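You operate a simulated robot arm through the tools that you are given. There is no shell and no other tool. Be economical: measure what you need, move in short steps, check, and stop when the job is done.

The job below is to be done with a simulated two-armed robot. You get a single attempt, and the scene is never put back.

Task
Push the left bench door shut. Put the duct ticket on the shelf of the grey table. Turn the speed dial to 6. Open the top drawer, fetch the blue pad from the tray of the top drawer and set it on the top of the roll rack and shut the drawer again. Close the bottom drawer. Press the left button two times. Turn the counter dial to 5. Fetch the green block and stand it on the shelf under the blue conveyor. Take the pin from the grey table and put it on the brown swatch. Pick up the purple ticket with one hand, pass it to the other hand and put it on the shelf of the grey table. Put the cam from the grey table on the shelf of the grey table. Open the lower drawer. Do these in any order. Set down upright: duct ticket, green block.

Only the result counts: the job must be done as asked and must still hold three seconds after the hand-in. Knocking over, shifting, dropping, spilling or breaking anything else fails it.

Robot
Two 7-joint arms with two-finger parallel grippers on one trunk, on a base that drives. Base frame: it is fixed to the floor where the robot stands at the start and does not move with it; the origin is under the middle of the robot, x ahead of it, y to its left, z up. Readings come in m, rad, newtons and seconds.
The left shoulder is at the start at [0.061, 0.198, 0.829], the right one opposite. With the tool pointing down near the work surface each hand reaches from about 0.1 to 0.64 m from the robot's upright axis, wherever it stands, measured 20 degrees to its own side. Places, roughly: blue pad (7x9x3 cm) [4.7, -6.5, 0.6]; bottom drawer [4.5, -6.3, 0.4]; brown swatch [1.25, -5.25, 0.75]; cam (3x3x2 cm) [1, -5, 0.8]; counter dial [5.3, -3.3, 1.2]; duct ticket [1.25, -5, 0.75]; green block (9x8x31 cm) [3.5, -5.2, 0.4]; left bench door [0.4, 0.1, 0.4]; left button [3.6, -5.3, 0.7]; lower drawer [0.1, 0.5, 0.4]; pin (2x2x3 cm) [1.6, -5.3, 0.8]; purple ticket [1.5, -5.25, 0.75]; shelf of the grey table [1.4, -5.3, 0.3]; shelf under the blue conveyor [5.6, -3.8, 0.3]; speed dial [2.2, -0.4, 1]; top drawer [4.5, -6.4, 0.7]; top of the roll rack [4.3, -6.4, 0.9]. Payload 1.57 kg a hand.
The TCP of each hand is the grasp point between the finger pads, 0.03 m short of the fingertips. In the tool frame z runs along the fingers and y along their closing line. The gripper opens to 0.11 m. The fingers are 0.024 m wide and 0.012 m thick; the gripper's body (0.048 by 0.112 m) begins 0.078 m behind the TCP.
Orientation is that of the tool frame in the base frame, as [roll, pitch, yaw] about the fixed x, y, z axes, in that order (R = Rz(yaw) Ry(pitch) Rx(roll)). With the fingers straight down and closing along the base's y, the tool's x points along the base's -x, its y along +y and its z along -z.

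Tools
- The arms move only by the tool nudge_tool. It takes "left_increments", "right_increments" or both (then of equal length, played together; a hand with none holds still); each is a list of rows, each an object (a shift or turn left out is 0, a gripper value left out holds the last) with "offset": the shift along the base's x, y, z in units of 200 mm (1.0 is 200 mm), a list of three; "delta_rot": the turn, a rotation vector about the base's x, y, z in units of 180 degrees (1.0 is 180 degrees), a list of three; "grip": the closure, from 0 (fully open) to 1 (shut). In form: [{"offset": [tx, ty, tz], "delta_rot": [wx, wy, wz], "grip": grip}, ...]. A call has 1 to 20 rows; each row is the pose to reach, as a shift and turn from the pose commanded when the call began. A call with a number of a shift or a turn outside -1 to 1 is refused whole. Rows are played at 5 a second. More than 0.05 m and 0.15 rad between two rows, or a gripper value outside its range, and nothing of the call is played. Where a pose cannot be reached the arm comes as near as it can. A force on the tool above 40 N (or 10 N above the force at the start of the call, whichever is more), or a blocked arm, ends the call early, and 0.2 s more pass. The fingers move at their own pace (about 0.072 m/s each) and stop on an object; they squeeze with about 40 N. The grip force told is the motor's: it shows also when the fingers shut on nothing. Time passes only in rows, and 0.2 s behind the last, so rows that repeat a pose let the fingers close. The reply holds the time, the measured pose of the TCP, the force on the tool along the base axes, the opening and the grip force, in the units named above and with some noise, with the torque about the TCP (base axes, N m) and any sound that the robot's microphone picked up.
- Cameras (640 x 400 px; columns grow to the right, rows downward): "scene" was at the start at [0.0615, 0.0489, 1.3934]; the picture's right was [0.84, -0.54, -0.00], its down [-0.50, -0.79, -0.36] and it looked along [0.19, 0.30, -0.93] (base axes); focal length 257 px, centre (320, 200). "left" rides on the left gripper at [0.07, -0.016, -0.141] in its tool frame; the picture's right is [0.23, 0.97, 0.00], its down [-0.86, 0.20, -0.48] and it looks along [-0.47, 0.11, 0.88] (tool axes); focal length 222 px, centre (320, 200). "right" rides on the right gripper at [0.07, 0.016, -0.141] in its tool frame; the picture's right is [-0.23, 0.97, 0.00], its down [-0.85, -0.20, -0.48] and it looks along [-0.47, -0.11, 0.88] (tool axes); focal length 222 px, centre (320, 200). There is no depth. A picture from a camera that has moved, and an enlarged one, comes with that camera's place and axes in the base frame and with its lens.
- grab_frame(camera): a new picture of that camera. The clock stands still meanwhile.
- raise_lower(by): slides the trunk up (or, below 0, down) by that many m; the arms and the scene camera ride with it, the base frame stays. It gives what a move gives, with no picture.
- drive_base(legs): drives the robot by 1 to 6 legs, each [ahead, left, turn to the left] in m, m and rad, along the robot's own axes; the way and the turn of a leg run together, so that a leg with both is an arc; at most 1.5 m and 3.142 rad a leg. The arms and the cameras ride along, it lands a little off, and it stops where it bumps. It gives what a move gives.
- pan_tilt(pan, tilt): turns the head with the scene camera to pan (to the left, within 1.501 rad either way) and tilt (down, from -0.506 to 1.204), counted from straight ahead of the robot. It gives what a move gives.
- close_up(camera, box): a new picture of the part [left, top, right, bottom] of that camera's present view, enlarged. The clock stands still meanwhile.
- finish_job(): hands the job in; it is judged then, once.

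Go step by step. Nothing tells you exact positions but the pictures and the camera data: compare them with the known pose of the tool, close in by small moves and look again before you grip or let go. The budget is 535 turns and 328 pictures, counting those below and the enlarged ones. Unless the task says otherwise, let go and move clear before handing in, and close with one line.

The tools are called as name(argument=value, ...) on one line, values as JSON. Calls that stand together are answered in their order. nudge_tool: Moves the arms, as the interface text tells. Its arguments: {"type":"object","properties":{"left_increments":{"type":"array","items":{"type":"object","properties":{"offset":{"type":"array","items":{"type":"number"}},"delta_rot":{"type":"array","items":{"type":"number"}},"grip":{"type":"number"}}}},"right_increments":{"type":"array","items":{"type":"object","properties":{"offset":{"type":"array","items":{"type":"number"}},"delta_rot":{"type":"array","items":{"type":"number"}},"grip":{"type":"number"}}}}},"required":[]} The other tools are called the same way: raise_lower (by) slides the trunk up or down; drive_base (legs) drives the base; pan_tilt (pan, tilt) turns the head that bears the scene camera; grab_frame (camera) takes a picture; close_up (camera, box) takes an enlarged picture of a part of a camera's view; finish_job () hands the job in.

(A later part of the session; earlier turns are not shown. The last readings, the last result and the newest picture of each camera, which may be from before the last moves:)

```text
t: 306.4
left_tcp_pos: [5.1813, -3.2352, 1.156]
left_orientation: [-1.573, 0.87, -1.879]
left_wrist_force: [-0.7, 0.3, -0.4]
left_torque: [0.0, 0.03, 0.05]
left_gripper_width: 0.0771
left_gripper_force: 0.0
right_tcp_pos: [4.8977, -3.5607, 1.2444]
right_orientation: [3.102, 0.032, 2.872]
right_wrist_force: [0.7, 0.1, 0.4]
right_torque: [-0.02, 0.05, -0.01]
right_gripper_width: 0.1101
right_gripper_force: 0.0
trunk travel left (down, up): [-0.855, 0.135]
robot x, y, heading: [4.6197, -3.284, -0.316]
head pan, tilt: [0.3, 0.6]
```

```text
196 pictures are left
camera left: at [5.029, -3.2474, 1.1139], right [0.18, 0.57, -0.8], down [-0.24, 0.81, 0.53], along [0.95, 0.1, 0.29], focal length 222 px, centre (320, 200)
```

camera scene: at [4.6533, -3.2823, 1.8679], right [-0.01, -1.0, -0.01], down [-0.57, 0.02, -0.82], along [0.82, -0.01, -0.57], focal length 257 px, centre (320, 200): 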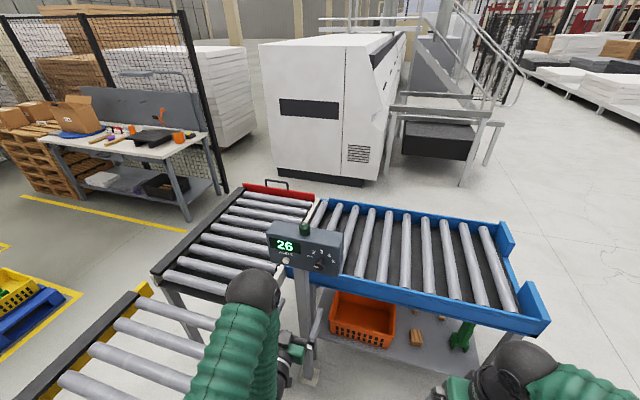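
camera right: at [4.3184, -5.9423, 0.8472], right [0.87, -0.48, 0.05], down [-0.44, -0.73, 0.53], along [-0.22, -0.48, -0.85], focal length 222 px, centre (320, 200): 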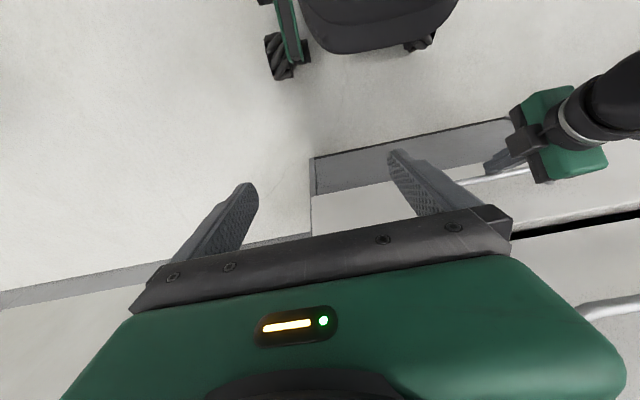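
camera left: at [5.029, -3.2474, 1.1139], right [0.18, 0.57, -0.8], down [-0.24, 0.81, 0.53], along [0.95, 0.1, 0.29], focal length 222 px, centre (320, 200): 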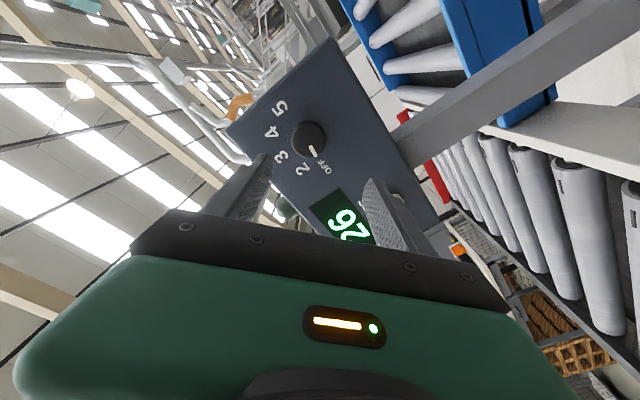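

nudge_tool(left_increments=[{"offset": [0.04, -0.06, 0.005]}, {"offset": [0.12, -0.12, 0.005]}, {"offset": [0.21, -0.162, 0.005]}, {"offset": [0.21, -0.162, 0.005]}])

grab_frame(camera="left")

close_up(camera="scene", box=[240, 200, 380, 340])

```text
t: 307.4
left_tcp_pos: [5.2245, -3.2688, 1.1579]
left_orientation: [-1.572, 0.873, -1.878]
left_wrist_force: [0.0, -1.0, -1.2]
left_torque: [-0.04, 0.0, 0.0]
left_gripper_width: 0.0769
left_gripper_force: 0.1
right_tcp_pos: [4.9003, -3.5623, 1.2428]
right_orientation: [3.101, 0.031, 2.874]
right_wrist_force: [0.7, -0.3, 0.5]
right_torque: [0.0, -0.01, 0.0]
right_gripper_width: 0.1098
right_gripper_force: 0.1
trunk travel left (down, up): [-0.855, 0.135]
robot x, y, heading: [4.6206, -3.2861, -0.314]
head pan, tilt: [0.3, 0.6]
```

```text
195 pictures are left
camera left: at [5.0727, -3.2811, 1.1146], right [0.18, 0.57, -0.8], down [-0.24, 0.81, 0.53], along [0.95, 0.1, 0.29], focal length 222 px, centre (320, 200)
```

left: 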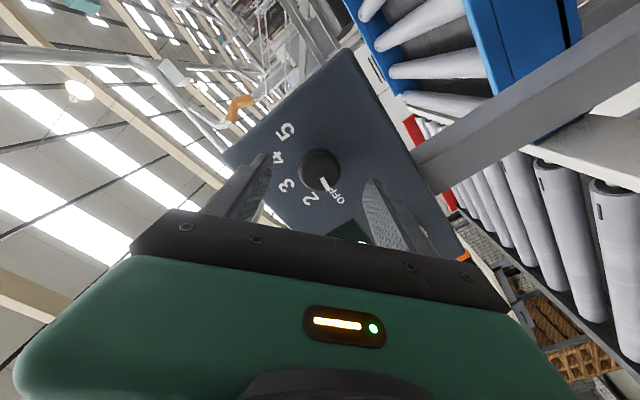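

```text
2.86 times, centred on (310, 270) of scene
camera zoom: at [4.7413, -3.2956, 1.8679], right [-0.01, -1.0, 0.0], down [-0.57, 0.01, -0.82], along [0.82, -0.01, -0.57], focal length 734 px, centre (349, 0)
```

zoom: 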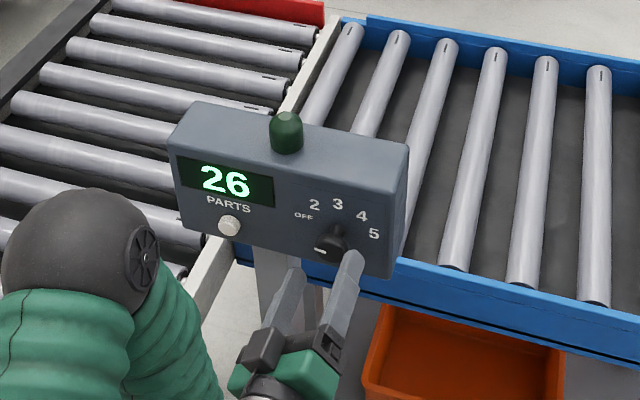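

Knob is centred between fingers. Advance 4 cm and grip.

nudge_tool(left_increments=[{"offset": [0.08, -0.03, 0.0]}, {"offset": [0.15, -0.055, 0.0]}, {"offset": [0.18, -0.065, 0.0]}, {"offset": [0.18, -0.065, 0.0], "grip": 1}, {"offset": [0.18, -0.065, 0.0], "grip": 1}, {"offset": [0.18, -0.065, 0.0], "grip": 1}])

grab_frame(camera="left")

```text
t: 308.8
left_tcp_pos: [5.2608, -3.2808, 1.1568]
left_orientation: [-1.574, 0.873, -1.879]
left_wrist_force: [-1.2, 2.3, -1.7]
left_torque: [-0.03, -0.1, 0.24]
left_gripper_width: 0.0377
left_gripper_force: 42.6
right_tcp_pos: [4.9, -3.5611, 1.2439]
right_orientation: [3.102, 0.031, 2.875]
right_wrist_force: [-0.8, -0.2, 0.1]
right_torque: [-0.01, 0.03, -0.01]
right_gripper_width: 0.11
right_gripper_force: 0.0
trunk travel left (down, up): [-0.855, 0.135]
robot x, y, heading: [4.6187, -3.2812, -0.312]
head pan, tilt: [0.3, 0.6]
```

```text
193 pictures are left
camera left: at [5.1083, -3.2928, 1.1141], right [0.18, 0.57, -0.8], down [-0.24, 0.81, 0.53], along [0.95, 0.1, 0.28], focal length 222 px, centre (320, 200)
```

left: 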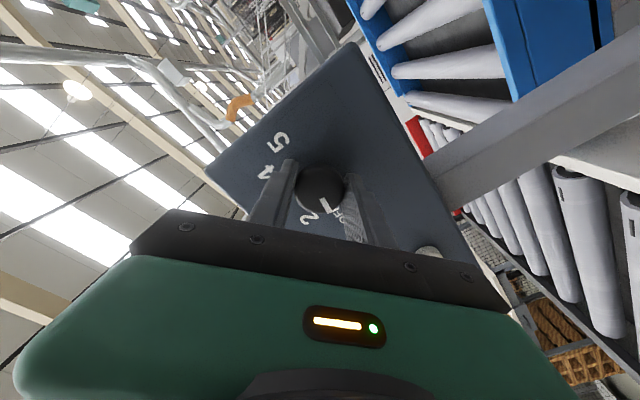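

Gripped. Twist 80° clockwise.

nudge_tool(left_increments=[{"delta_rot": [0.042, -0.0135, 0]}, {"delta_rot": [0.085, -0.027, 0]}, {"delta_rot": [0.127, -0.04, 0]}, {"delta_rot": [0.169, -0.054, 0]}, {"delta_rot": [0.212, -0.0675, 0]}, {"delta_rot": [0.254, -0.081, 0]}, {"delta_rot": [0.296, -0.0945, 0]}, {"delta_rot": [0.339, -0.108, 0]}, {"delta_rot": [0.381, -0.1215, 0]}, {"delta_rot": [0.4235, -0.135, 0]}, {"delta_rot": [0.4235, -0.135, 0]}])

grab_frame(camera="left")

```text
t: 311.2
left_tcp_pos: [5.2616, -3.2791, 1.1558]
left_orientation: [1.565, 0.873, 1.261]
left_wrist_force: [2.0, 7.9, -2.1]
left_torque: [0.17, 0.65, 0.71]
left_gripper_width: 0.0377
left_gripper_force: 43.5
right_tcp_pos: [4.9019, -3.56, 1.2445]
right_orientation: [3.104, 0.031, 2.871]
right_wrist_force: [-0.3, -0.8, 1.0]
right_torque: [-0.02, 0.03, 0.02]
right_gripper_width: 0.1102
right_gripper_force: 0.1
trunk travel left (down, up): [-0.855, 0.135]
robot x, y, heading: [4.6177, -3.2835, -0.311]
head pan, tilt: [0.3, 0.6]
```

```text
192 pictures are left
camera left: at [5.1364, -3.2048, 1.0924], right [0.27, 0.85, 0.45], down [-0.58, -0.23, 0.78], along [0.77, -0.47, 0.43], focal length 222 px, centre (320, 200)
```

left: 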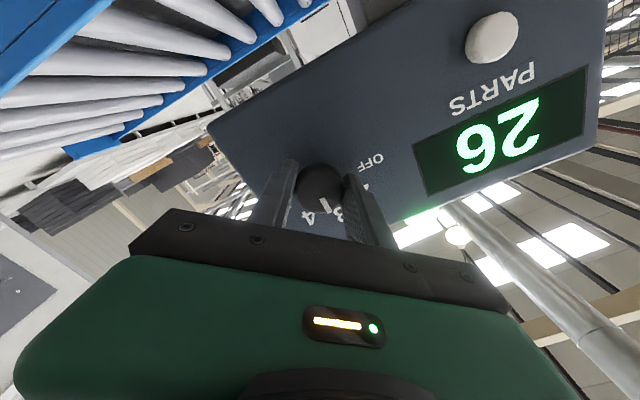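

Rotated toward 3. Release, back off, counter-rotate and regrip.

nudge_tool(left_increments=[{"grip": 0.35}, {"grip": 0.35}, {"offset": [-0.1, 0.03, 0]}, {"offset": [-0.22, 0.07, 0]}])

nudge_tool(left_increments=[{"delta_rot": [-0.042, 0.0135, 0]}, {"delta_rot": [-0.085, 0.027, 0]}, {"delta_rot": [-0.127, 0.04, 0]}, {"delta_rot": [-0.169, 0.054, 0]}, {"delta_rot": [-0.212, 0.0675, 0]}, {"delta_rot": [-0.254, 0.081, 0]}, {"delta_rot": [-0.296, 0.0945, 0]}, {"delta_rot": [-0.339, 0.108, 0]}, {"delta_rot": [-0.381, 0.1215, 0]}, {"delta_rot": [-0.4235, 0.135, 0]}, {"delta_rot": [-0.4235, 0.135, 0]}])

grab_frame(camera="left")

close_up(camera="scene", box=[240, 200, 380, 340])

```text
t: 312.2
left_tcp_pos: [5.2156, -3.2664, 1.1584]
left_orientation: [1.564, 0.872, 1.259]
left_wrist_force: [0.5, 0.5, 1.1]
left_torque: [-0.01, 0.0, -0.03]
left_gripper_width: 0.0712
left_gripper_force: 0.0
right_tcp_pos: [4.8988, -3.5615, 1.2428]
right_orientation: [3.1, 0.03, 2.872]
right_wrist_force: [0.0, 0.3, 0.8]
right_torque: [-0.01, -0.01, 0.02]
right_gripper_width: 0.1103
right_gripper_force: 0.0
trunk travel left (down, up): [-0.855, 0.135]
robot x, y, heading: [4.6217, -3.2862, -0.318]
head pan, tilt: [0.3, 0.6]
```

```text
t: 314.6
left_tcp_pos: [5.2174, -3.2665, 1.1562]
left_orientation: [-1.576, 0.871, -1.879]
left_wrist_force: [-0.2, -0.5, 0.2]
left_torque: [-0.01, 0.0, 0.02]
left_gripper_width: 0.0714
left_gripper_force: 0.0
right_tcp_pos: [4.9009, -3.5622, 1.2427]
right_orientation: [3.1, 0.031, 2.872]
right_wrist_force: [0.1, 0.0, 0.1]
right_torque: [0.02, 0.01, 0.02]
right_gripper_width: 0.1097
right_gripper_force: 0.1
trunk travel left (down, up): [-0.855, 0.135]
robot x, y, heading: [4.6199, -3.2829, -0.31]
head pan, tilt: [0.3, 0.6]
```

```text
191 pictures are left
camera left: at [5.0644, -3.2793, 1.1142], right [0.18, 0.57, -0.8], down [-0.24, 0.81, 0.53], along [0.95, 0.1, 0.28], focal length 222 px, centre (320, 200)
```

left: 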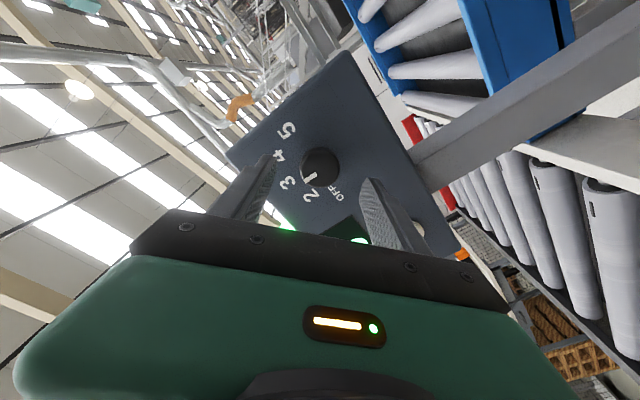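

```text
2.86 times, centred on (310, 270) of scene
camera zoom: at [4.7409, -3.2953, 1.868], right [-0.01, -1.0, 0.0], down [-0.57, 0.01, -0.82], along [0.82, -0.01, -0.57], focal length 734 px, centre (349, 0)
```

zoom: 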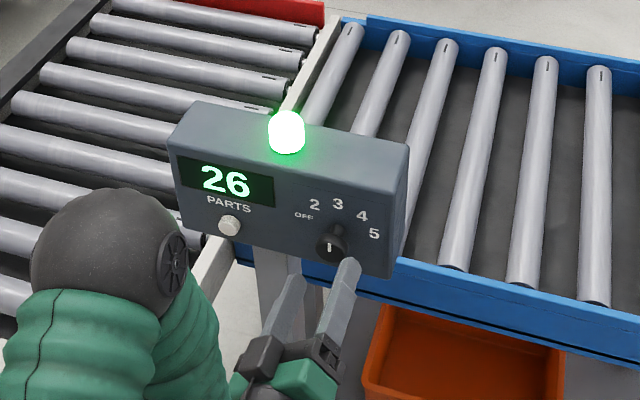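

close_up(camera="left", box=[260, 110, 380, 220])

```text
3.64 times, centred on (320, 165) of left
camera zoom: at [5.0644, -3.2793, 1.1142], right [0.18, 0.57, -0.8], down [-0.24, 0.81, 0.53], along [0.95, 0.1, 0.28], focal length 808 px, centre (320, 327)
```

zoom: 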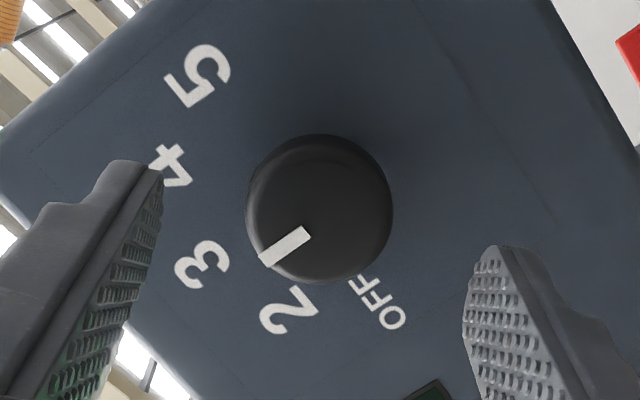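

Pointer now sits at 3. Regrip and twist another 80° clockwise.

nudge_tool(left_increments=[{"offset": [0.08, -0.025, 0.0]}, {"offset": [0.16, -0.05, 0.0]}, {"offset": [0.225, -0.07, 0.0]}, {"offset": [0.225, -0.07, 0.0], "grip": 1}, {"offset": [0.225, -0.07, 0.0], "grip": 1}, {"offset": [0.225, -0.07, 0.0], "grip": 1}])

nudge_tool(left_increments=[{"delta_rot": [0.042, -0.0135, 0]}, {"delta_rot": [0.085, -0.027, 0]}, {"delta_rot": [0.127, -0.04, 0]}, {"delta_rot": [0.169, -0.054, 0]}, {"delta_rot": [0.212, -0.0675, 0]}, {"delta_rot": [0.254, -0.081, 0]}, {"delta_rot": [0.296, -0.0945, 0]}, {"delta_rot": [0.339, -0.108, 0]}, {"delta_rot": [0.381, -0.1215, 0]}, {"delta_rot": [0.4235, -0.135, 0]}, {"delta_rot": [0.4235, -0.135, 0]}])

nudge_tool(left_increments=[{"grip": 0.35}, {"grip": 0.35}, {"offset": [-0.1, 0.03, 0]}, {"offset": [-0.24, 0.075, 0]}])

grab_frame(camera="left")

close_up(camera="left", box=[230, 90, 430, 240])

```text
t: 316.0
left_tcp_pos: [5.2616, -3.2807, 1.1569]
left_orientation: [-1.574, 0.872, -1.879]
left_wrist_force: [1.0, 0.2, -1.9]
left_torque: [0.0, -0.06, 0.09]
left_gripper_width: 0.0374
left_gripper_force: 43.6
right_tcp_pos: [4.8998, -3.5614, 1.2427]
right_orientation: [3.101, 0.031, 2.871]
right_wrist_force: [-0.9, 0.5, 0.4]
right_torque: [-0.02, 0.0, -0.05]
right_gripper_width: 0.11
right_gripper_force: 0.0
trunk travel left (down, up): [-0.855, 0.135]
robot x, y, heading: [4.6207, -3.2844, -0.318]
head pan, tilt: [0.3, 0.6]
```

```text
t: 318.4
left_tcp_pos: [5.2629, -3.2791, 1.1558]
left_orientation: [1.565, 0.872, 1.262]
left_wrist_force: [2.9, 7.5, 2.4]
left_torque: [0.19, 0.53, 0.88]
left_gripper_width: 0.0372
left_gripper_force: 43.5
right_tcp_pos: [4.8998, -3.5588, 1.2437]
right_orientation: [3.104, 0.033, 2.872]
right_wrist_force: [0.9, -0.6, -0.8]
right_torque: [-0.03, -0.02, 0.02]
right_gripper_width: 0.11
right_gripper_force: 0.0
trunk travel left (down, up): [-0.855, 0.135]
robot x, y, heading: [4.6224, -3.2837, -0.31]
head pan, tilt: [0.3, 0.6]
```

```text
t: 319.4
left_tcp_pos: [5.2126, -3.2651, 1.1577]
left_orientation: [1.566, 0.874, 1.261]
left_wrist_force: [0.1, 0.4, -0.1]
left_torque: [-0.01, -0.05, 0.0]
left_gripper_width: 0.0717
left_gripper_force: 0.1
right_tcp_pos: [4.8993, -3.5622, 1.2431]
right_orientation: [3.101, 0.032, 2.872]
right_wrist_force: [-0.1, -0.6, 0.3]
right_torque: [-0.03, -0.02, 0.03]
right_gripper_width: 0.1102
right_gripper_force: 0.1
trunk travel left (down, up): [-0.855, 0.135]
robot x, y, heading: [4.6224, -3.2852, -0.314]
head pan, tilt: [0.3, 0.6]
```

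```text
188 pictures are left
camera left: at [5.0879, -3.1923, 1.0932], right [0.27, 0.85, 0.45], down [-0.58, -0.23, 0.78], along [0.77, -0.47, 0.43], focal length 222 px, centre (320, 200)
```

left: 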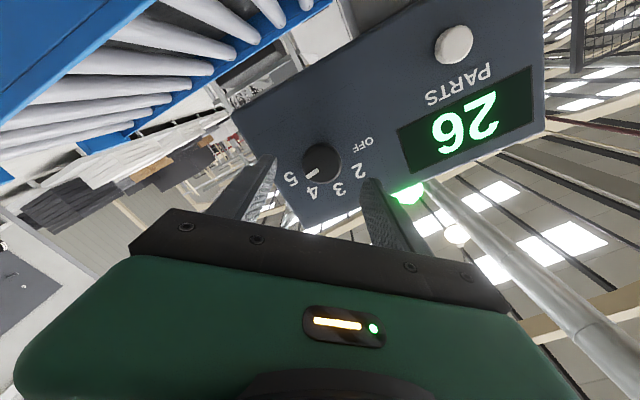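

```text
2.67 times, centred on (330, 165) of left
camera zoom: at [5.0879, -3.1923, 1.0932], right [0.27, 0.85, 0.45], down [-0.58, -0.23, 0.78], along [0.77, -0.47, 0.43], focal length 592 px, centre (293, 293)
```

zoom: 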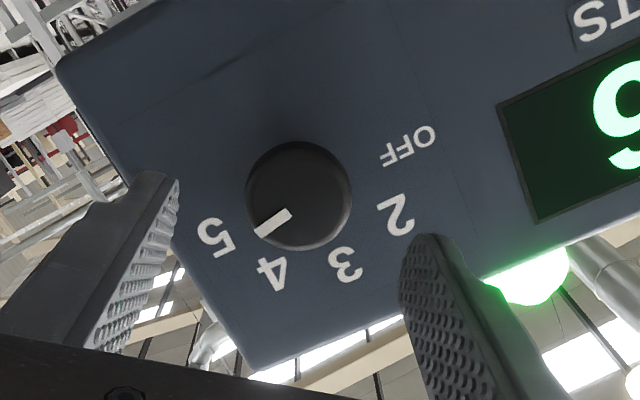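

By symmetry with the initial OFF reading the pointer should now be at 5. Back off and verify with the scene camera.

drive_base(legs=[[-0.12, 0, 0]])

close_up(camera="scene", box=[240, 190, 360, 290])

close_up(camera="left", box=[250, 60, 430, 200])

```text
t: 320.6
left_tcp_pos: [5.1038, -3.2307, 1.1553]
left_orientation: [1.572, 0.873, 1.268]
left_wrist_force: [-0.6, -1.3, -0.3]
left_torque: [0.0, -0.02, 0.01]
left_gripper_width: 0.0712
left_gripper_force: 0.1
right_tcp_pos: [4.7906, -3.5267, 1.2416]
right_orientation: [3.099, 0.026, 2.873]
right_wrist_force: [0.2, 0.5, 0.2]
right_torque: [-0.02, 0.05, 0.0]
right_gripper_width: 0.1099
right_gripper_force: 0.0
trunk travel left (down, up): [-0.855, 0.135]
robot x, y, heading: [4.5098, -3.2484, -0.312]
head pan, tilt: [0.3, 0.6]
```

```text
4.00 times, centred on (300, 240) of scene
camera zoom: at [4.6356, -3.2622, 1.8672], right [-0.01, -1.0, 0.0], down [-0.57, 0.01, -0.82], along [0.82, -0.01, -0.57], focal length 1027 px, centre (400, 40)
```

zoom: 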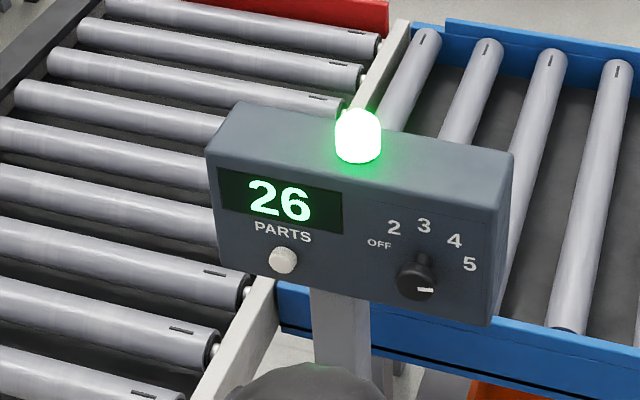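

```text
2.86 times, centred on (340, 130) of left
camera zoom: at [4.9785, -3.1572, 1.0911], right [0.27, 0.85, 0.45], down [-0.57, -0.24, 0.78], along [0.77, -0.47, 0.42], focal length 635 px, centre (263, 400)
```

zoom: 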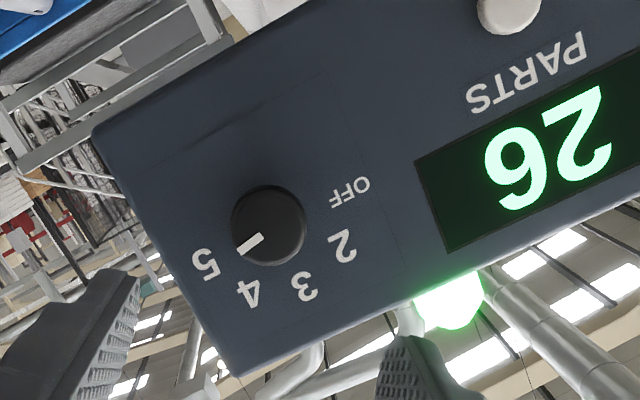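

The pointer reads 5 and the counter lamp is lit. Now back away, fold the left hand down, and head for the grey table along the wall aisle.

drive_base(legs=[[0, -1.2, 0], [0.4, -0.25, 0]])

nudge_tool(left_increments=[{"delta_rot": [-0.042, 0.0135, 0], "grip": 0}, {"delta_rot": [-0.085, 0.027, 0]}, {"delta_rot": [-0.127, 0.04, 0]}, {"delta_rot": [-0.169, 0.054, 0]}, {"delta_rot": [-0.212, 0.0675, 0]}])

nudge_tool(left_increments=[{"offset": [-0.06, 0.02, 0.0], "delta_rot": [0.014, 0.0433, 0]}, {"offset": [-0.12, 0.04, 0.0], "delta_rot": [0.028, 0.0865, 0]}, {"offset": [-0.18, 0.06, 0.0], "delta_rot": [0.042, 0.13, 0]}, {"offset": [-0.24, 0.08, 0.0], "delta_rot": [0.056, 0.173, 0]}, {"offset": [-0.3, 0.1, 0.0], "delta_rot": [0.07, 0.2164, 0]}, {"offset": [-0.36, 0.12, 0.0], "delta_rot": [0.084, 0.2596, 0]}, {"offset": [-0.42, 0.14, 0.0], "delta_rot": [0.098, 0.303, 0]}, {"offset": [-0.48, 0.16, 0.0], "delta_rot": [0.112, 0.346, 0]}, {"offset": [-0.54, 0.18, 0.0], "delta_rot": [0.126, 0.3895, 0]}, {"offset": [-0.6, 0.2, 0.0], "delta_rot": [0.14, 0.433, 0]}, {"offset": [-0.66, 0.22, 0.0], "delta_rot": [0.1535, 0.476, 0]}, {"offset": [-0.66, 0.22, 0.0], "delta_rot": [0.1535, 0.476, 0]}])

grab_frame(camera="scene")

```text
t: 329.1
left_tcp_pos: [5.0358, -4.7223, 1.1578]
left_orientation: [1.564, 0.874, 1.268]
left_wrist_force: [-0.2, 0.4, 0.6]
left_torque: [0.03, -0.03, -0.02]
left_gripper_width: 0.0716
left_gripper_force: 0.1
right_tcp_pos: [4.7244, -5.0211, 1.2454]
right_orientation: [3.105, 0.034, 2.882]
right_wrist_force: [0.4, -0.2, -0.2]
right_torque: [-0.03, -0.01, -0.01]
right_gripper_width: 0.11
right_gripper_force: 0.0
trunk travel left (down, up): [-0.855, 0.135]
robot x, y, heading: [4.4482, -4.7485, -0.303]
head pan, tilt: [0.3, 0.6]
```

```text
t: 330.3
left_tcp_pos: [5.0355, -4.7244, 1.1588]
left_orientation: [-2.484, 1.564, -2.782]
left_wrist_force: [0.0, -0.6, 0.5]
left_torque: [0.0, -0.01, -0.01]
left_gripper_width: 0.1101
left_gripper_force: 0.1
right_tcp_pos: [4.7247, -5.0226, 1.2449]
right_orientation: [3.103, 0.034, 2.882]
right_wrist_force: [-0.5, -0.8, -0.3]
right_torque: [-0.03, 0.02, 0.0]
right_gripper_width: 0.1101
right_gripper_force: 0.0
trunk travel left (down, up): [-0.855, 0.135]
robot x, y, heading: [4.446, -4.7465, -0.309]
head pan, tilt: [0.3, 0.6]
```

```text
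t: 332.9
left_tcp_pos: [4.9037, -4.6808, 1.1573]
left_orientation: [3.125, -0.004, 2.831]
left_wrist_force: [0.1, 0.3, 0.0]
left_torque: [-0.01, -0.04, 0.0]
left_gripper_width: 0.11
left_gripper_force: 0.0
right_tcp_pos: [4.7243, -5.0229, 1.2446]
right_orientation: [3.101, 0.034, 2.881]
right_wrist_force: [0.5, 0.2, -1.0]
right_torque: [0.02, 0.01, -0.02]
right_gripper_width: 0.1099
right_gripper_force: 0.0
trunk travel left (down, up): [-0.855, 0.135]
robot x, y, heading: [4.4447, -4.751, -0.307]
head pan, tilt: [0.3, 0.6]
```

```text
184 pictures are left
camera scene: at [4.5652, -4.7603, 1.868], right [-0.01, -1.0, 0.0], down [-0.57, 0.0, -0.82], along [0.82, 0.0, -0.57], focal length 257 px, centre (320, 200)
```

scene: 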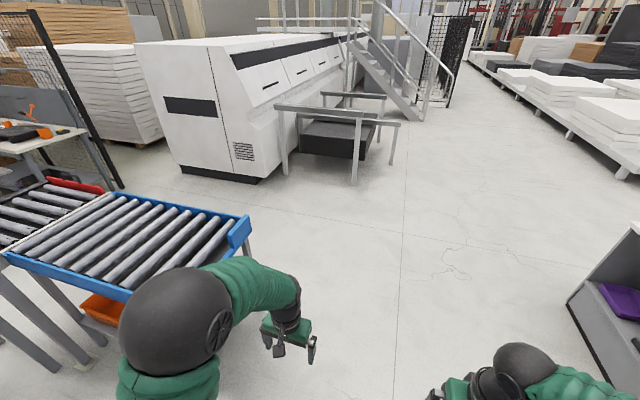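

drive_base(legs=[[0, 0, -3.14], [0.3, 1.2, 0]])

pan_tilt(pan=0.0, tilt=0.5)

grab_frame(camera="scene")

```text
t: 346.4
left_tcp_pos: [3.374, -5.9001, 1.1593]
left_orientation: [3.126, -0.003, -0.282]
left_wrist_force: [-0.2, 1.0, 0.3]
left_torque: [0.01, -0.03, -0.02]
left_gripper_width: 0.1102
left_gripper_force: 0.1
right_tcp_pos: [3.5451, -5.5511, 1.2438]
right_orientation: [3.099, 0.035, -0.23]
right_wrist_force: [0.4, 0.0, -0.2]
right_torque: [-0.04, 0.03, 0.01]
right_gripper_width: 0.11
right_gripper_force: 0.3
trunk travel left (down, up): [-0.855, 0.135]
robot x, y, heading: [3.8289, -5.82, 2.87]
head pan, tilt: [0.3, 0.6]
```

```text
t: 347.2
left_tcp_pos: [3.3758, -5.9032, 1.1582]
left_orientation: [3.126, -0.002, -0.281]
left_wrist_force: [-0.1, 0.3, 1.0]
left_torque: [-0.01, -0.01, -0.01]
left_gripper_width: 0.1101
left_gripper_force: 0.2
right_tcp_pos: [3.5451, -5.5532, 1.2435]
right_orientation: [3.102, 0.036, -0.228]
right_wrist_force: [0.1, -1.1, 0.9]
right_torque: [-0.01, -0.04, -0.01]
right_gripper_width: 0.11
right_gripper_force: 0.0
trunk travel left (down, up): [-0.855, 0.135]
robot x, y, heading: [3.8307, -5.8196, 2.866]
head pan, tilt: [0.0, 0.499]
```

```text
183 pictures are left
camera scene: at [3.7102, -5.7838, 1.8771], right [0.27, 0.96, 0.0], down [0.46, -0.13, -0.88], along [-0.84, 0.24, -0.48], focal length 257 px, centre (320, 200)
```

scene: 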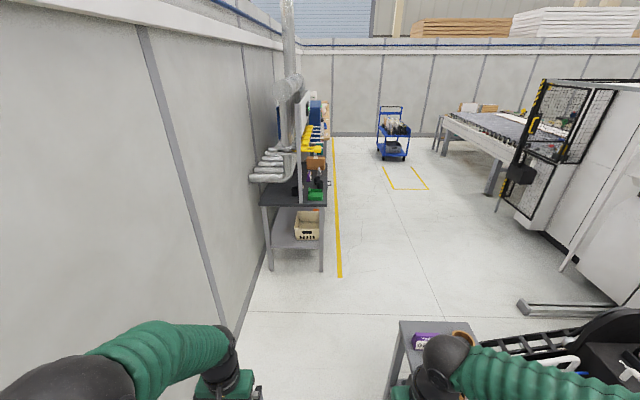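

The aisle is clear; the grey table stands against the wall, front edge at s≈-4.42. I'll drive along and turn to face it.

drive_base(legs=[[1.2, 0.02, -0.033], [0.7, -0.66, 0], [0.45, 0, 0]])

pan_tilt(pan=1.2, tilt=0.6)

grab_frame(camera="scene")

```text
t: 360.2
left_tcp_pos: [1.3352, -4.5776, 1.1585]
left_orientation: [3.125, -0.002, -0.32]
left_wrist_force: [0.4, -0.8, 0.7]
left_torque: [0.0, -0.01, 0.01]
left_gripper_width: 0.11
left_gripper_force: 0.1
right_tcp_pos: [1.5195, -4.236, 1.245]
right_orientation: [3.102, 0.037, -0.27]
right_wrist_force: [0.6, 0.5, 0.7]
right_torque: [-0.03, 0.01, 0.05]
right_gripper_width: 0.1101
right_gripper_force: 0.1
trunk travel left (down, up): [-0.855, 0.135]
robot x, y, heading: [1.7923, -4.5125, 2.826]
head pan, tilt: [0.0, 0.499]
```

```text
t: 361.6
left_tcp_pos: [1.3337, -4.5782, 1.1586]
left_orientation: [3.125, -0.001, -0.323]
left_wrist_force: [0.0, 0.2, 0.0]
left_torque: [0.01, 0.04, -0.01]
left_gripper_width: 0.1101
left_gripper_force: 0.0
right_tcp_pos: [1.5167, -4.2374, 1.2448]
right_orientation: [3.101, 0.036, -0.273]
right_wrist_force: [0.1, -0.2, 0.2]
right_torque: [0.02, 0.01, 0.01]
right_gripper_width: 0.1101
right_gripper_force: 0.1
trunk travel left (down, up): [-0.855, 0.135]
robot x, y, heading: [1.7915, -4.5177, 2.822]
head pan, tilt: [1.201, 0.6]
```

```text
182 pictures are left
camera scene: at [1.7036, -4.5709, 1.8682], right [-0.77, 0.63, 0.0], down [0.36, 0.44, -0.83], along [-0.52, -0.64, -0.56], focal length 257 px, centre (320, 200)
```

scene: 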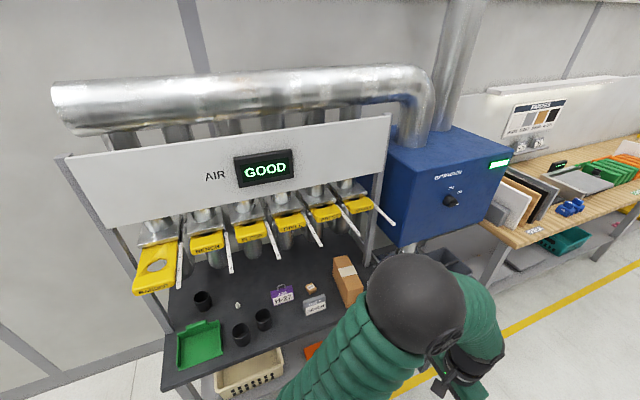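

drive_base(legs=[[0, 0, 1.575]])

pan_tilt(pan=0.0, tilt=0.8)

grab_frame(camera="scene")

```text
t: 365.8
left_tcp_pos: [1.8528, -4.9717, 1.1585]
left_orientation: [3.126, -0.005, 1.245]
left_wrist_force: [0.8, -0.2, 0.4]
left_torque: [0.01, -0.01, 0.04]
left_gripper_width: 0.1098
left_gripper_force: 0.0
right_tcp_pos: [1.5128, -4.786, 1.2443]
right_orientation: [3.101, 0.034, 1.297]
right_wrist_force: [0.2, -0.2, 0.6]
right_torque: [0.01, 0.01, -0.01]
right_gripper_width: 0.1098
right_gripper_force: 0.1
trunk travel left (down, up): [-0.855, 0.135]
robot x, y, heading: [1.789, -4.513, -1.89]
head pan, tilt: [1.201, 0.6]
```

```text
t: 367.2
left_tcp_pos: [1.8529, -4.9717, 1.1583]
left_orientation: [3.127, -0.003, 1.246]
left_wrist_force: [-0.8, -0.2, 0.3]
left_torque: [-0.01, -0.01, 0.01]
left_gripper_width: 0.1099
left_gripper_force: 0.1
right_tcp_pos: [1.5128, -4.7858, 1.2442]
right_orientation: [3.103, 0.035, 1.296]
right_wrist_force: [-0.6, -0.6, -0.2]
right_torque: [-0.03, 0.0, 0.03]
right_gripper_width: 0.11
right_gripper_force: 0.1
trunk travel left (down, up): [-0.855, 0.135]
robot x, y, heading: [1.7923, -4.5131, -1.889]
head pan, tilt: [0.0, 0.799]
```

```text
181 pictures are left
camera scene: at [1.7537, -4.6212, 1.8511], right [-0.95, 0.31, 0.0], down [0.23, 0.68, -0.7], along [-0.22, -0.66, -0.72], focal length 257 px, centre (320, 200)
```

scene: 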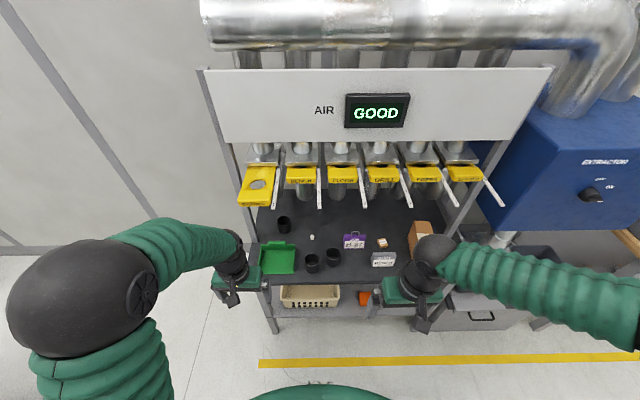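

close_up(camera="scene", box=[230, 190, 480, 320])

```text
2.56 times, centred on (355, 255) of scene
camera zoom: at [1.7537, -4.6212, 1.8511], right [-0.95, 0.31, 0.0], down [0.23, 0.68, -0.7], along [-0.22, -0.66, -0.72], focal length 657 px, centre (230, 59)
```

zoom: 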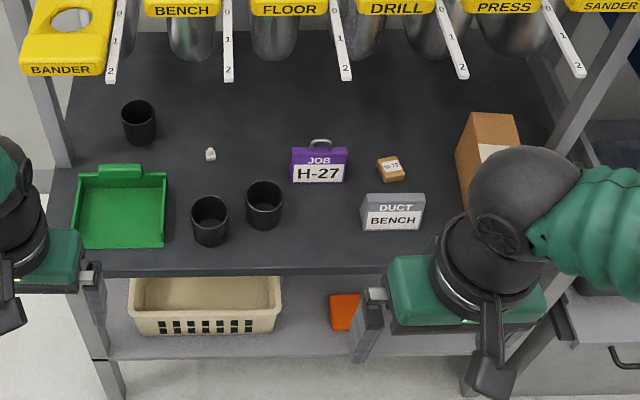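

All items are visible: duct ticket, purple ticket, white pin, brown swatch; cam is probably behind the right arm. Move both hands outward and look again.

nudge_tool(left_increments=[{"offset": [0.22, 0.06, 0]}, {"offset": [0.44, 0.12, 0]}, {"offset": [0.66, 0.18, 0]}, {"offset": [0.87, 0.24, 0]}], right_increments=[{"offset": [-0.2, 0.1, 0]}, {"offset": [-0.4, 0.2, 0]}, {"offset": [-0.6, 0.25, 0]}, {"offset": [-0.81, 0.3, 0]}])

grab_frame(camera="scene")

close_up(camera="scene", box=[240, 190, 490, 330])

```text
t: 368.2
left_tcp_pos: [2.0289, -4.9229, 1.1581]
left_orientation: [3.126, -0.003, 1.244]
left_wrist_force: [-0.3, 0.2, 0.4]
left_torque: [0.0, 0.01, 0.0]
left_gripper_width: 0.1102
left_gripper_force: 0.1
right_tcp_pos: [1.3517, -4.7267, 1.2456]
right_orientation: [3.104, 0.036, 1.295]
right_wrist_force: [-0.1, -0.3, 0.4]
right_torque: [0.02, 0.03, 0.01]
right_gripper_width: 0.1097
right_gripper_force: 0.1
trunk travel left (down, up): [-0.855, 0.135]
robot x, y, heading: [1.7929, -4.5111, -1.895]
head pan, tilt: [0.0, 0.799]
```

```text
179 pictures are left
camera scene: at [1.7549, -4.621, 1.8512], right [-0.95, 0.31, 0.0], down [0.23, 0.68, -0.7], along [-0.22, -0.66, -0.72], focal length 257 px, centre (320, 200)
```

scene: 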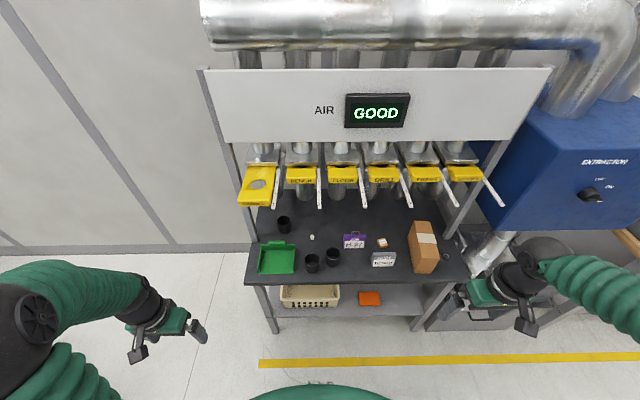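

```text
2.56 times, centred on (365, 260) of scene
camera zoom: at [1.7549, -4.621, 1.8512], right [-0.95, 0.31, 0.0], down [0.23, 0.68, -0.7], along [-0.22, -0.66, -0.72], focal length 657 px, centre (205, 46)
```

zoom: 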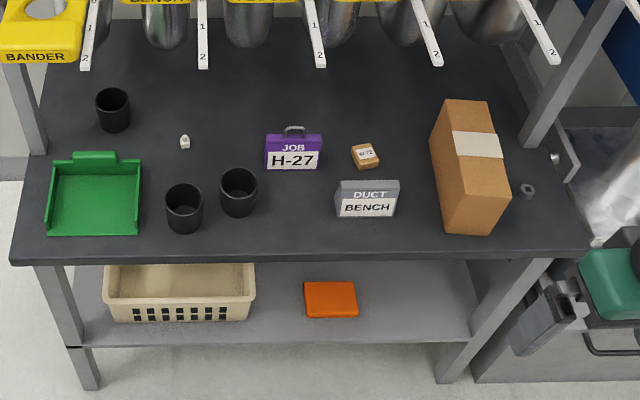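

The cam (small grey ring) is right of the brown box; the shelf has free space right of the orange box. Overhead rods are at z≈1.3, so I'll lower the trunk and move in, then look again.

raise_lower(by=-0.38)

drive_base(legs=[[0.2, -0.15, 0.015]])

pan_tilt(pan=0.0, tilt=0.8)

grab_frame(camera="scene")

grab_frame(camera="right")

```text
t: 371.9
left_tcp_pos: [2.0283, -4.9212, 0.7789]
left_orientation: [3.126, -0.001, 1.245]
left_wrist_force: [-0.4, 1.2, -0.5]
left_torque: [0.03, -0.01, 0.03]
left_gripper_width: 0.1101
left_gripper_force: 0.0
right_tcp_pos: [1.3505, -4.7262, 0.8658]
right_orientation: [3.101, 0.036, 1.298]
right_wrist_force: [0.1, 0.8, 0.8]
right_torque: [0.0, 0.0, -0.01]
right_gripper_width: 0.1099
right_gripper_force: 0.1
trunk travel left (down, up): [-0.475, 0.515]
robot x, y, heading: [1.7897, -4.515, -1.89]
head pan, tilt: [0.0, 0.799]
```

```text
t: 373.7
left_tcp_pos: [1.8335, -5.0619, 0.7784]
left_orientation: [3.131, -0.004, 1.264]
left_wrist_force: [-0.3, -0.8, -0.2]
left_torque: [0.0, 0.02, -0.02]
left_gripper_width: 0.1099
left_gripper_force: 0.0
right_tcp_pos: [1.1544, -4.8785, 0.8679]
right_orientation: [3.107, 0.036, 1.314]
right_wrist_force: [0.8, -0.6, -0.3]
right_torque: [-0.02, -0.03, -0.06]
right_gripper_width: 0.11
right_gripper_force: 0.1
trunk travel left (down, up): [-0.475, 0.515]
robot x, y, heading: [1.5863, -4.6565, -1.876]
head pan, tilt: [0.0, 0.799]
```

```text
t: 374.3
left_tcp_pos: [1.8322, -5.0604, 0.7781]
left_orientation: [3.129, -0.003, 1.264]
left_wrist_force: [-0.6, -1.4, -0.3]
left_torque: [0.05, 0.0, -0.01]
left_gripper_width: 0.1102
left_gripper_force: 0.1
right_tcp_pos: [1.1542, -4.8778, 0.8651]
right_orientation: [3.105, 0.034, 1.315]
right_wrist_force: [-0.1, 0.1, 0.0]
right_torque: [0.03, 0.03, 0.03]
right_gripper_width: 0.11
right_gripper_force: 0.0
trunk travel left (down, up): [-0.475, 0.515]
robot x, y, heading: [1.5892, -4.6537, -1.87]
head pan, tilt: [0.0, 0.799]
```

```text
177 pictures are left
camera scene: at [1.5549, -4.7643, 1.4711], right [-0.95, 0.3, 0.0], down [0.21, 0.69, -0.7], along [-0.21, -0.66, -0.72], focal length 257 px, centre (320, 200)
```

scene: 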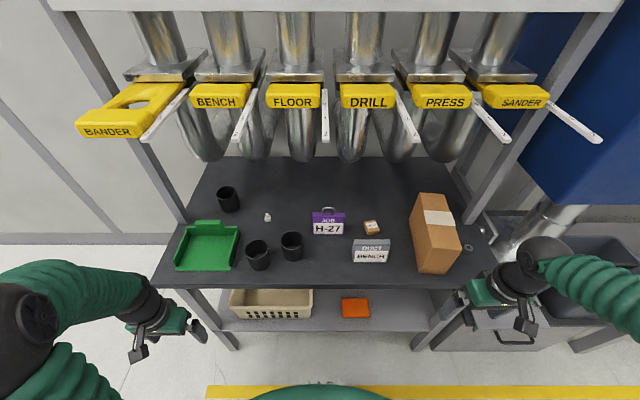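

```text
176 pictures are left
camera right: at [1.1823, -4.8066, 1.0039], right [0.88, -0.47, 0.04], down [-0.42, -0.76, 0.5], along [-0.2, -0.46, -0.86], focal length 222 px, centre (320, 200)
```

right: 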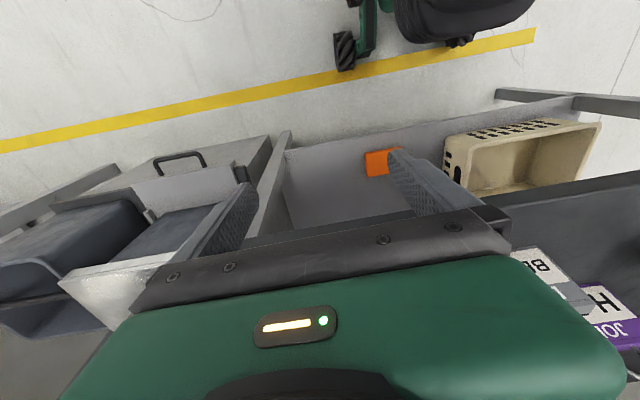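

Duct ticket at ≈(1.267,-5.141). Bring the right hand above it with the fingers closing front-to-back.

nudge_tool(right_increments=[{"offset": [0.05, -0.08, 0.05], "delta_rot": [0, 0, 0.045], "grip": 0.2}, {"offset": [0.1, -0.16, 0.1], "delta_rot": [0, 0, 0.09]}, {"offset": [0.15, -0.24, 0.15], "delta_rot": [0, 0, 0.135]}, {"offset": [0.2, -0.32, 0.2], "delta_rot": [0, 0, 0.18]}, {"offset": [0.25, -0.4, 0.25], "delta_rot": [0, 0, 0.225]}, {"offset": [0.3, -0.48, 0.3], "delta_rot": [0, 0, 0.27]}, {"offset": [0.35, -0.56, 0.35], "delta_rot": [0, 0, 0.315]}, {"offset": [0.4, -0.64, 0.35], "delta_rot": [0, 0, 0.36]}, {"offset": [0.45, -0.74, 0.35], "delta_rot": [0, 0, 0.405]}, {"offset": [0.5, -0.84, 0.35], "delta_rot": [0, 0, 0.45]}, {"offset": [0.55, -0.95, 0.35], "delta_rot": [0, 0, 0.495]}])

grab_frame(camera="right")

grab_frame(camera="scene")

```text
t: 376.7
left_tcp_pos: [1.8309, -5.0608, 0.7775]
left_orientation: [3.127, -0.003, 1.264]
left_wrist_force: [-0.1, 0.2, -0.4]
left_torque: [-0.02, 0.02, -0.02]
left_gripper_width: 0.1099
left_gripper_force: 0.1
right_tcp_pos: [1.2621, -5.0676, 0.9346]
right_orientation: [3.102, 0.035, 2.87]
right_wrist_force: [0.7, 0.5, -0.3]
right_torque: [0.03, 0.0, 0.01]
right_gripper_width: 0.0881
right_gripper_force: 0.1
trunk travel left (down, up): [-0.475, 0.515]
robot x, y, heading: [1.5865, -4.6561, -1.874]
head pan, tilt: [0.0, 0.799]
```

```text
175 pictures are left
camera right: at [1.1923, -5.0363, 1.0725], right [0.48, 0.88, 0.05], down [0.75, -0.43, 0.5], along [0.46, -0.2, -0.86], focal length 222 px, centre (320, 200)
```

right: 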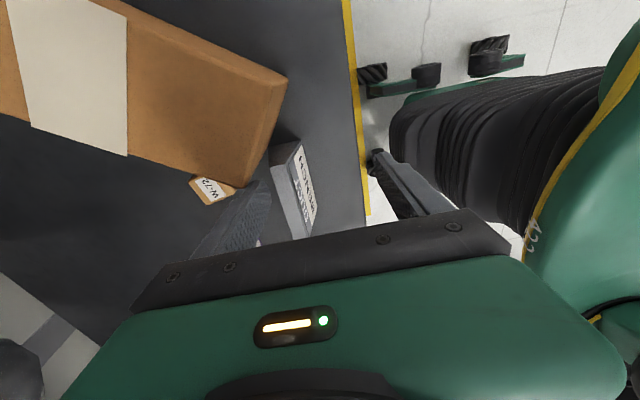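

```text
174 pictures are left
camera scene: at [1.5525, -4.7655, 1.471], right [-0.95, 0.3, 0.0], down [0.21, 0.69, -0.7], along [-0.21, -0.66, -0.72], focal length 257 px, centre (320, 200)
```

scene: 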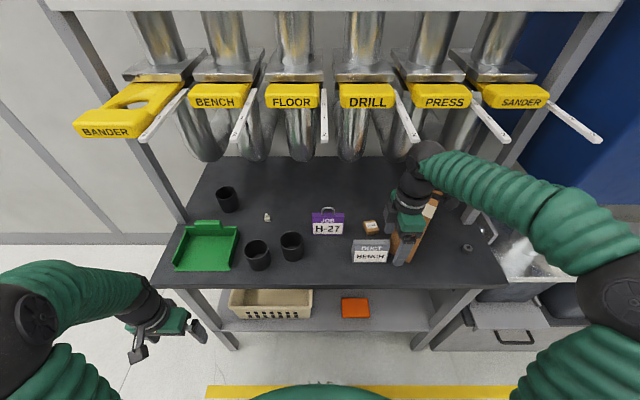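

Triangulation puts the ticket's top at (1.282,-5.123,0.85), so the tabletop is about z≈0.79. Lower a bit, shift over it, and look.

nudge_tool(right_increments=[{"offset": [0.05, -0.1, -0.05], "grip": 0.2}, {"offset": [0.1, -0.275, -0.1], "grip": 0.2}, {"offset": [0.1, -0.275, -0.15], "grip": 0.2}])

grab_frame(camera="right")

close_up(camera="scene", box=[300, 100, 480, 280])

```text
t: 377.5
left_tcp_pos: [1.8306, -5.0586, 0.7783]
left_orientation: [3.128, -0.002, 1.262]
left_wrist_force: [0.6, 0.8, 0.4]
left_torque: [0.01, -0.03, -0.02]
left_gripper_width: 0.1101
left_gripper_force: 0.1
right_tcp_pos: [1.2817, -5.1207, 0.9064]
right_orientation: [3.102, 0.034, 2.869]
right_wrist_force: [-0.3, 0.7, 0.8]
right_torque: [0.0, -0.01, 0.01]
right_gripper_width: 0.0882
right_gripper_force: 0.0
trunk travel left (down, up): [-0.475, 0.515]
robot x, y, heading: [1.5871, -4.6575, -1.876]
head pan, tilt: [0.0, 0.799]
```

```text
173 pictures are left
camera right: at [1.2128, -5.089, 1.0441], right [0.48, 0.88, 0.05], down [0.75, -0.44, 0.5], along [0.46, -0.2, -0.86], focal length 222 px, centre (320, 200)
```

right: 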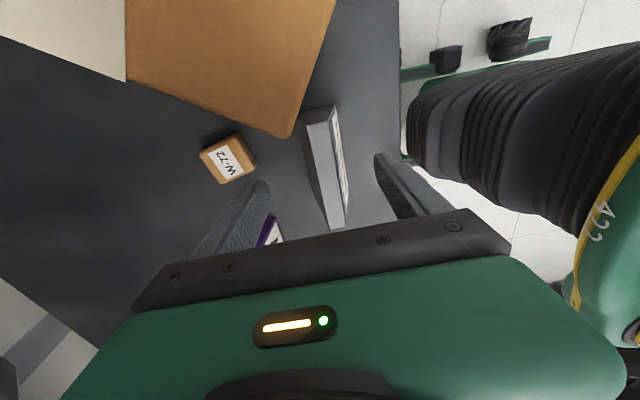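

```text
2.22 times, centred on (390, 190) of scene
camera zoom: at [1.5528, -4.7633, 1.4712], right [-0.95, 0.3, 0.0], down [0.21, 0.69, -0.7], along [-0.21, -0.66, -0.72], focal length 571 px, centre (164, 222)
```

zoom: 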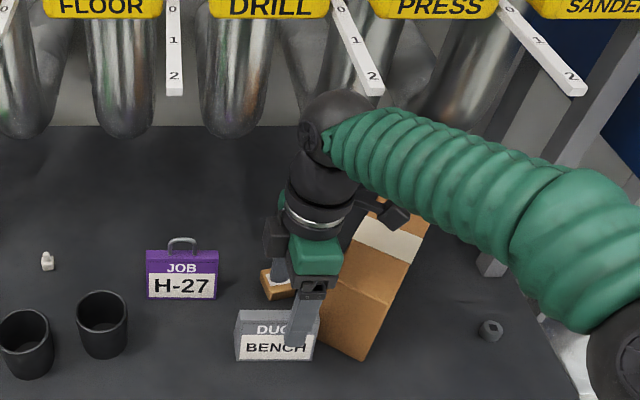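

Ticket is centred between fingers. Descend to about z=0.83 and grip.

nudge_tool(right_increments=[{"offset": [0.02, 0.03, -0.12]}, {"offset": [0.02, 0.03, -0.24]}, {"offset": [0.02, 0.03, -0.32]}, {"offset": [0.02, 0.03, -0.37]}])

grab_frame(camera="right")

```text
t: 378.5
left_tcp_pos: [1.832, -5.0605, 0.7795]
left_orientation: [3.128, -0.002, 1.265]
left_wrist_force: [-0.2, 0.2, 0.8]
left_torque: [0.01, 0.03, 0.03]
left_gripper_width: 0.11
left_gripper_force: 0.1
right_tcp_pos: [1.2851, -5.1154, 0.8318]
right_orientation: [3.104, 0.035, 2.868]
right_wrist_force: [-1.2, 0.5, 5.8]
right_torque: [-0.23, 0.19, -0.07]
right_gripper_width: 0.0882
right_gripper_force: 0.3
trunk travel left (down, up): [-0.475, 0.515]
robot x, y, heading: [1.589, -4.6548, -1.874]
head pan, tilt: [0.0, 0.799]
```

```text
171 pictures are left
camera right: at [1.2161, -5.0833, 0.9705], right [0.48, 0.88, 0.04], down [0.75, -0.43, 0.5], along [0.46, -0.21, -0.86], focal length 222 px, centre (320, 200)
```

right: 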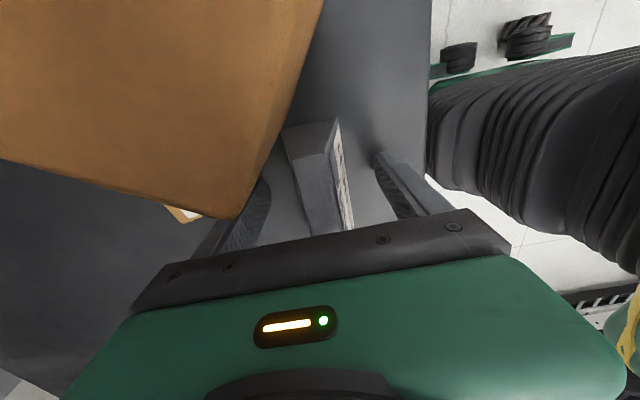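

Tips just touch the table. Raise 4 mm and close.

nudge_tool(right_increments=[{"offset": [0, 0, 0.025]}, {"offset": [0, 0, 0.025], "grip": 0.6}, {"offset": [0, 0, 0.025], "grip": 1}, {"offset": [0, 0, 0.025], "grip": 1}, {"offset": [0, 0, 0.025], "grip": 1}])

grab_frame(camera="right")

```text
t: 379.7
left_tcp_pos: [1.8311, -5.0599, 0.7788]
left_orientation: [3.127, -0.002, 1.265]
left_wrist_force: [0.0, 0.3, -0.3]
left_torque: [0.01, 0.03, 0.0]
left_gripper_width: 0.1097
left_gripper_force: 0.0
right_tcp_pos: [1.2845, -5.1151, 0.8358]
right_orientation: [3.103, 0.036, 2.869]
right_wrist_force: [-0.2, 0.5, 1.1]
right_torque: [0.02, 0.0, -0.03]
right_gripper_width: 0.0391
right_gripper_force: 40.5
trunk travel left (down, up): [-0.475, 0.515]
robot x, y, heading: [1.5856, -4.6561, -1.873]
head pan, tilt: [0.0, 0.799]
```

```text
170 pictures are left
camera right: at [1.2161, -5.0839, 0.9745], right [0.48, 0.88, 0.05], down [0.75, -0.44, 0.5], along [0.46, -0.2, -0.86], focal length 222 px, centre (320, 200)
```

right: 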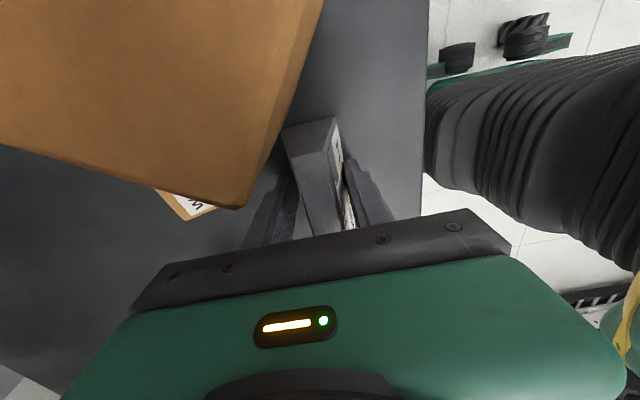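

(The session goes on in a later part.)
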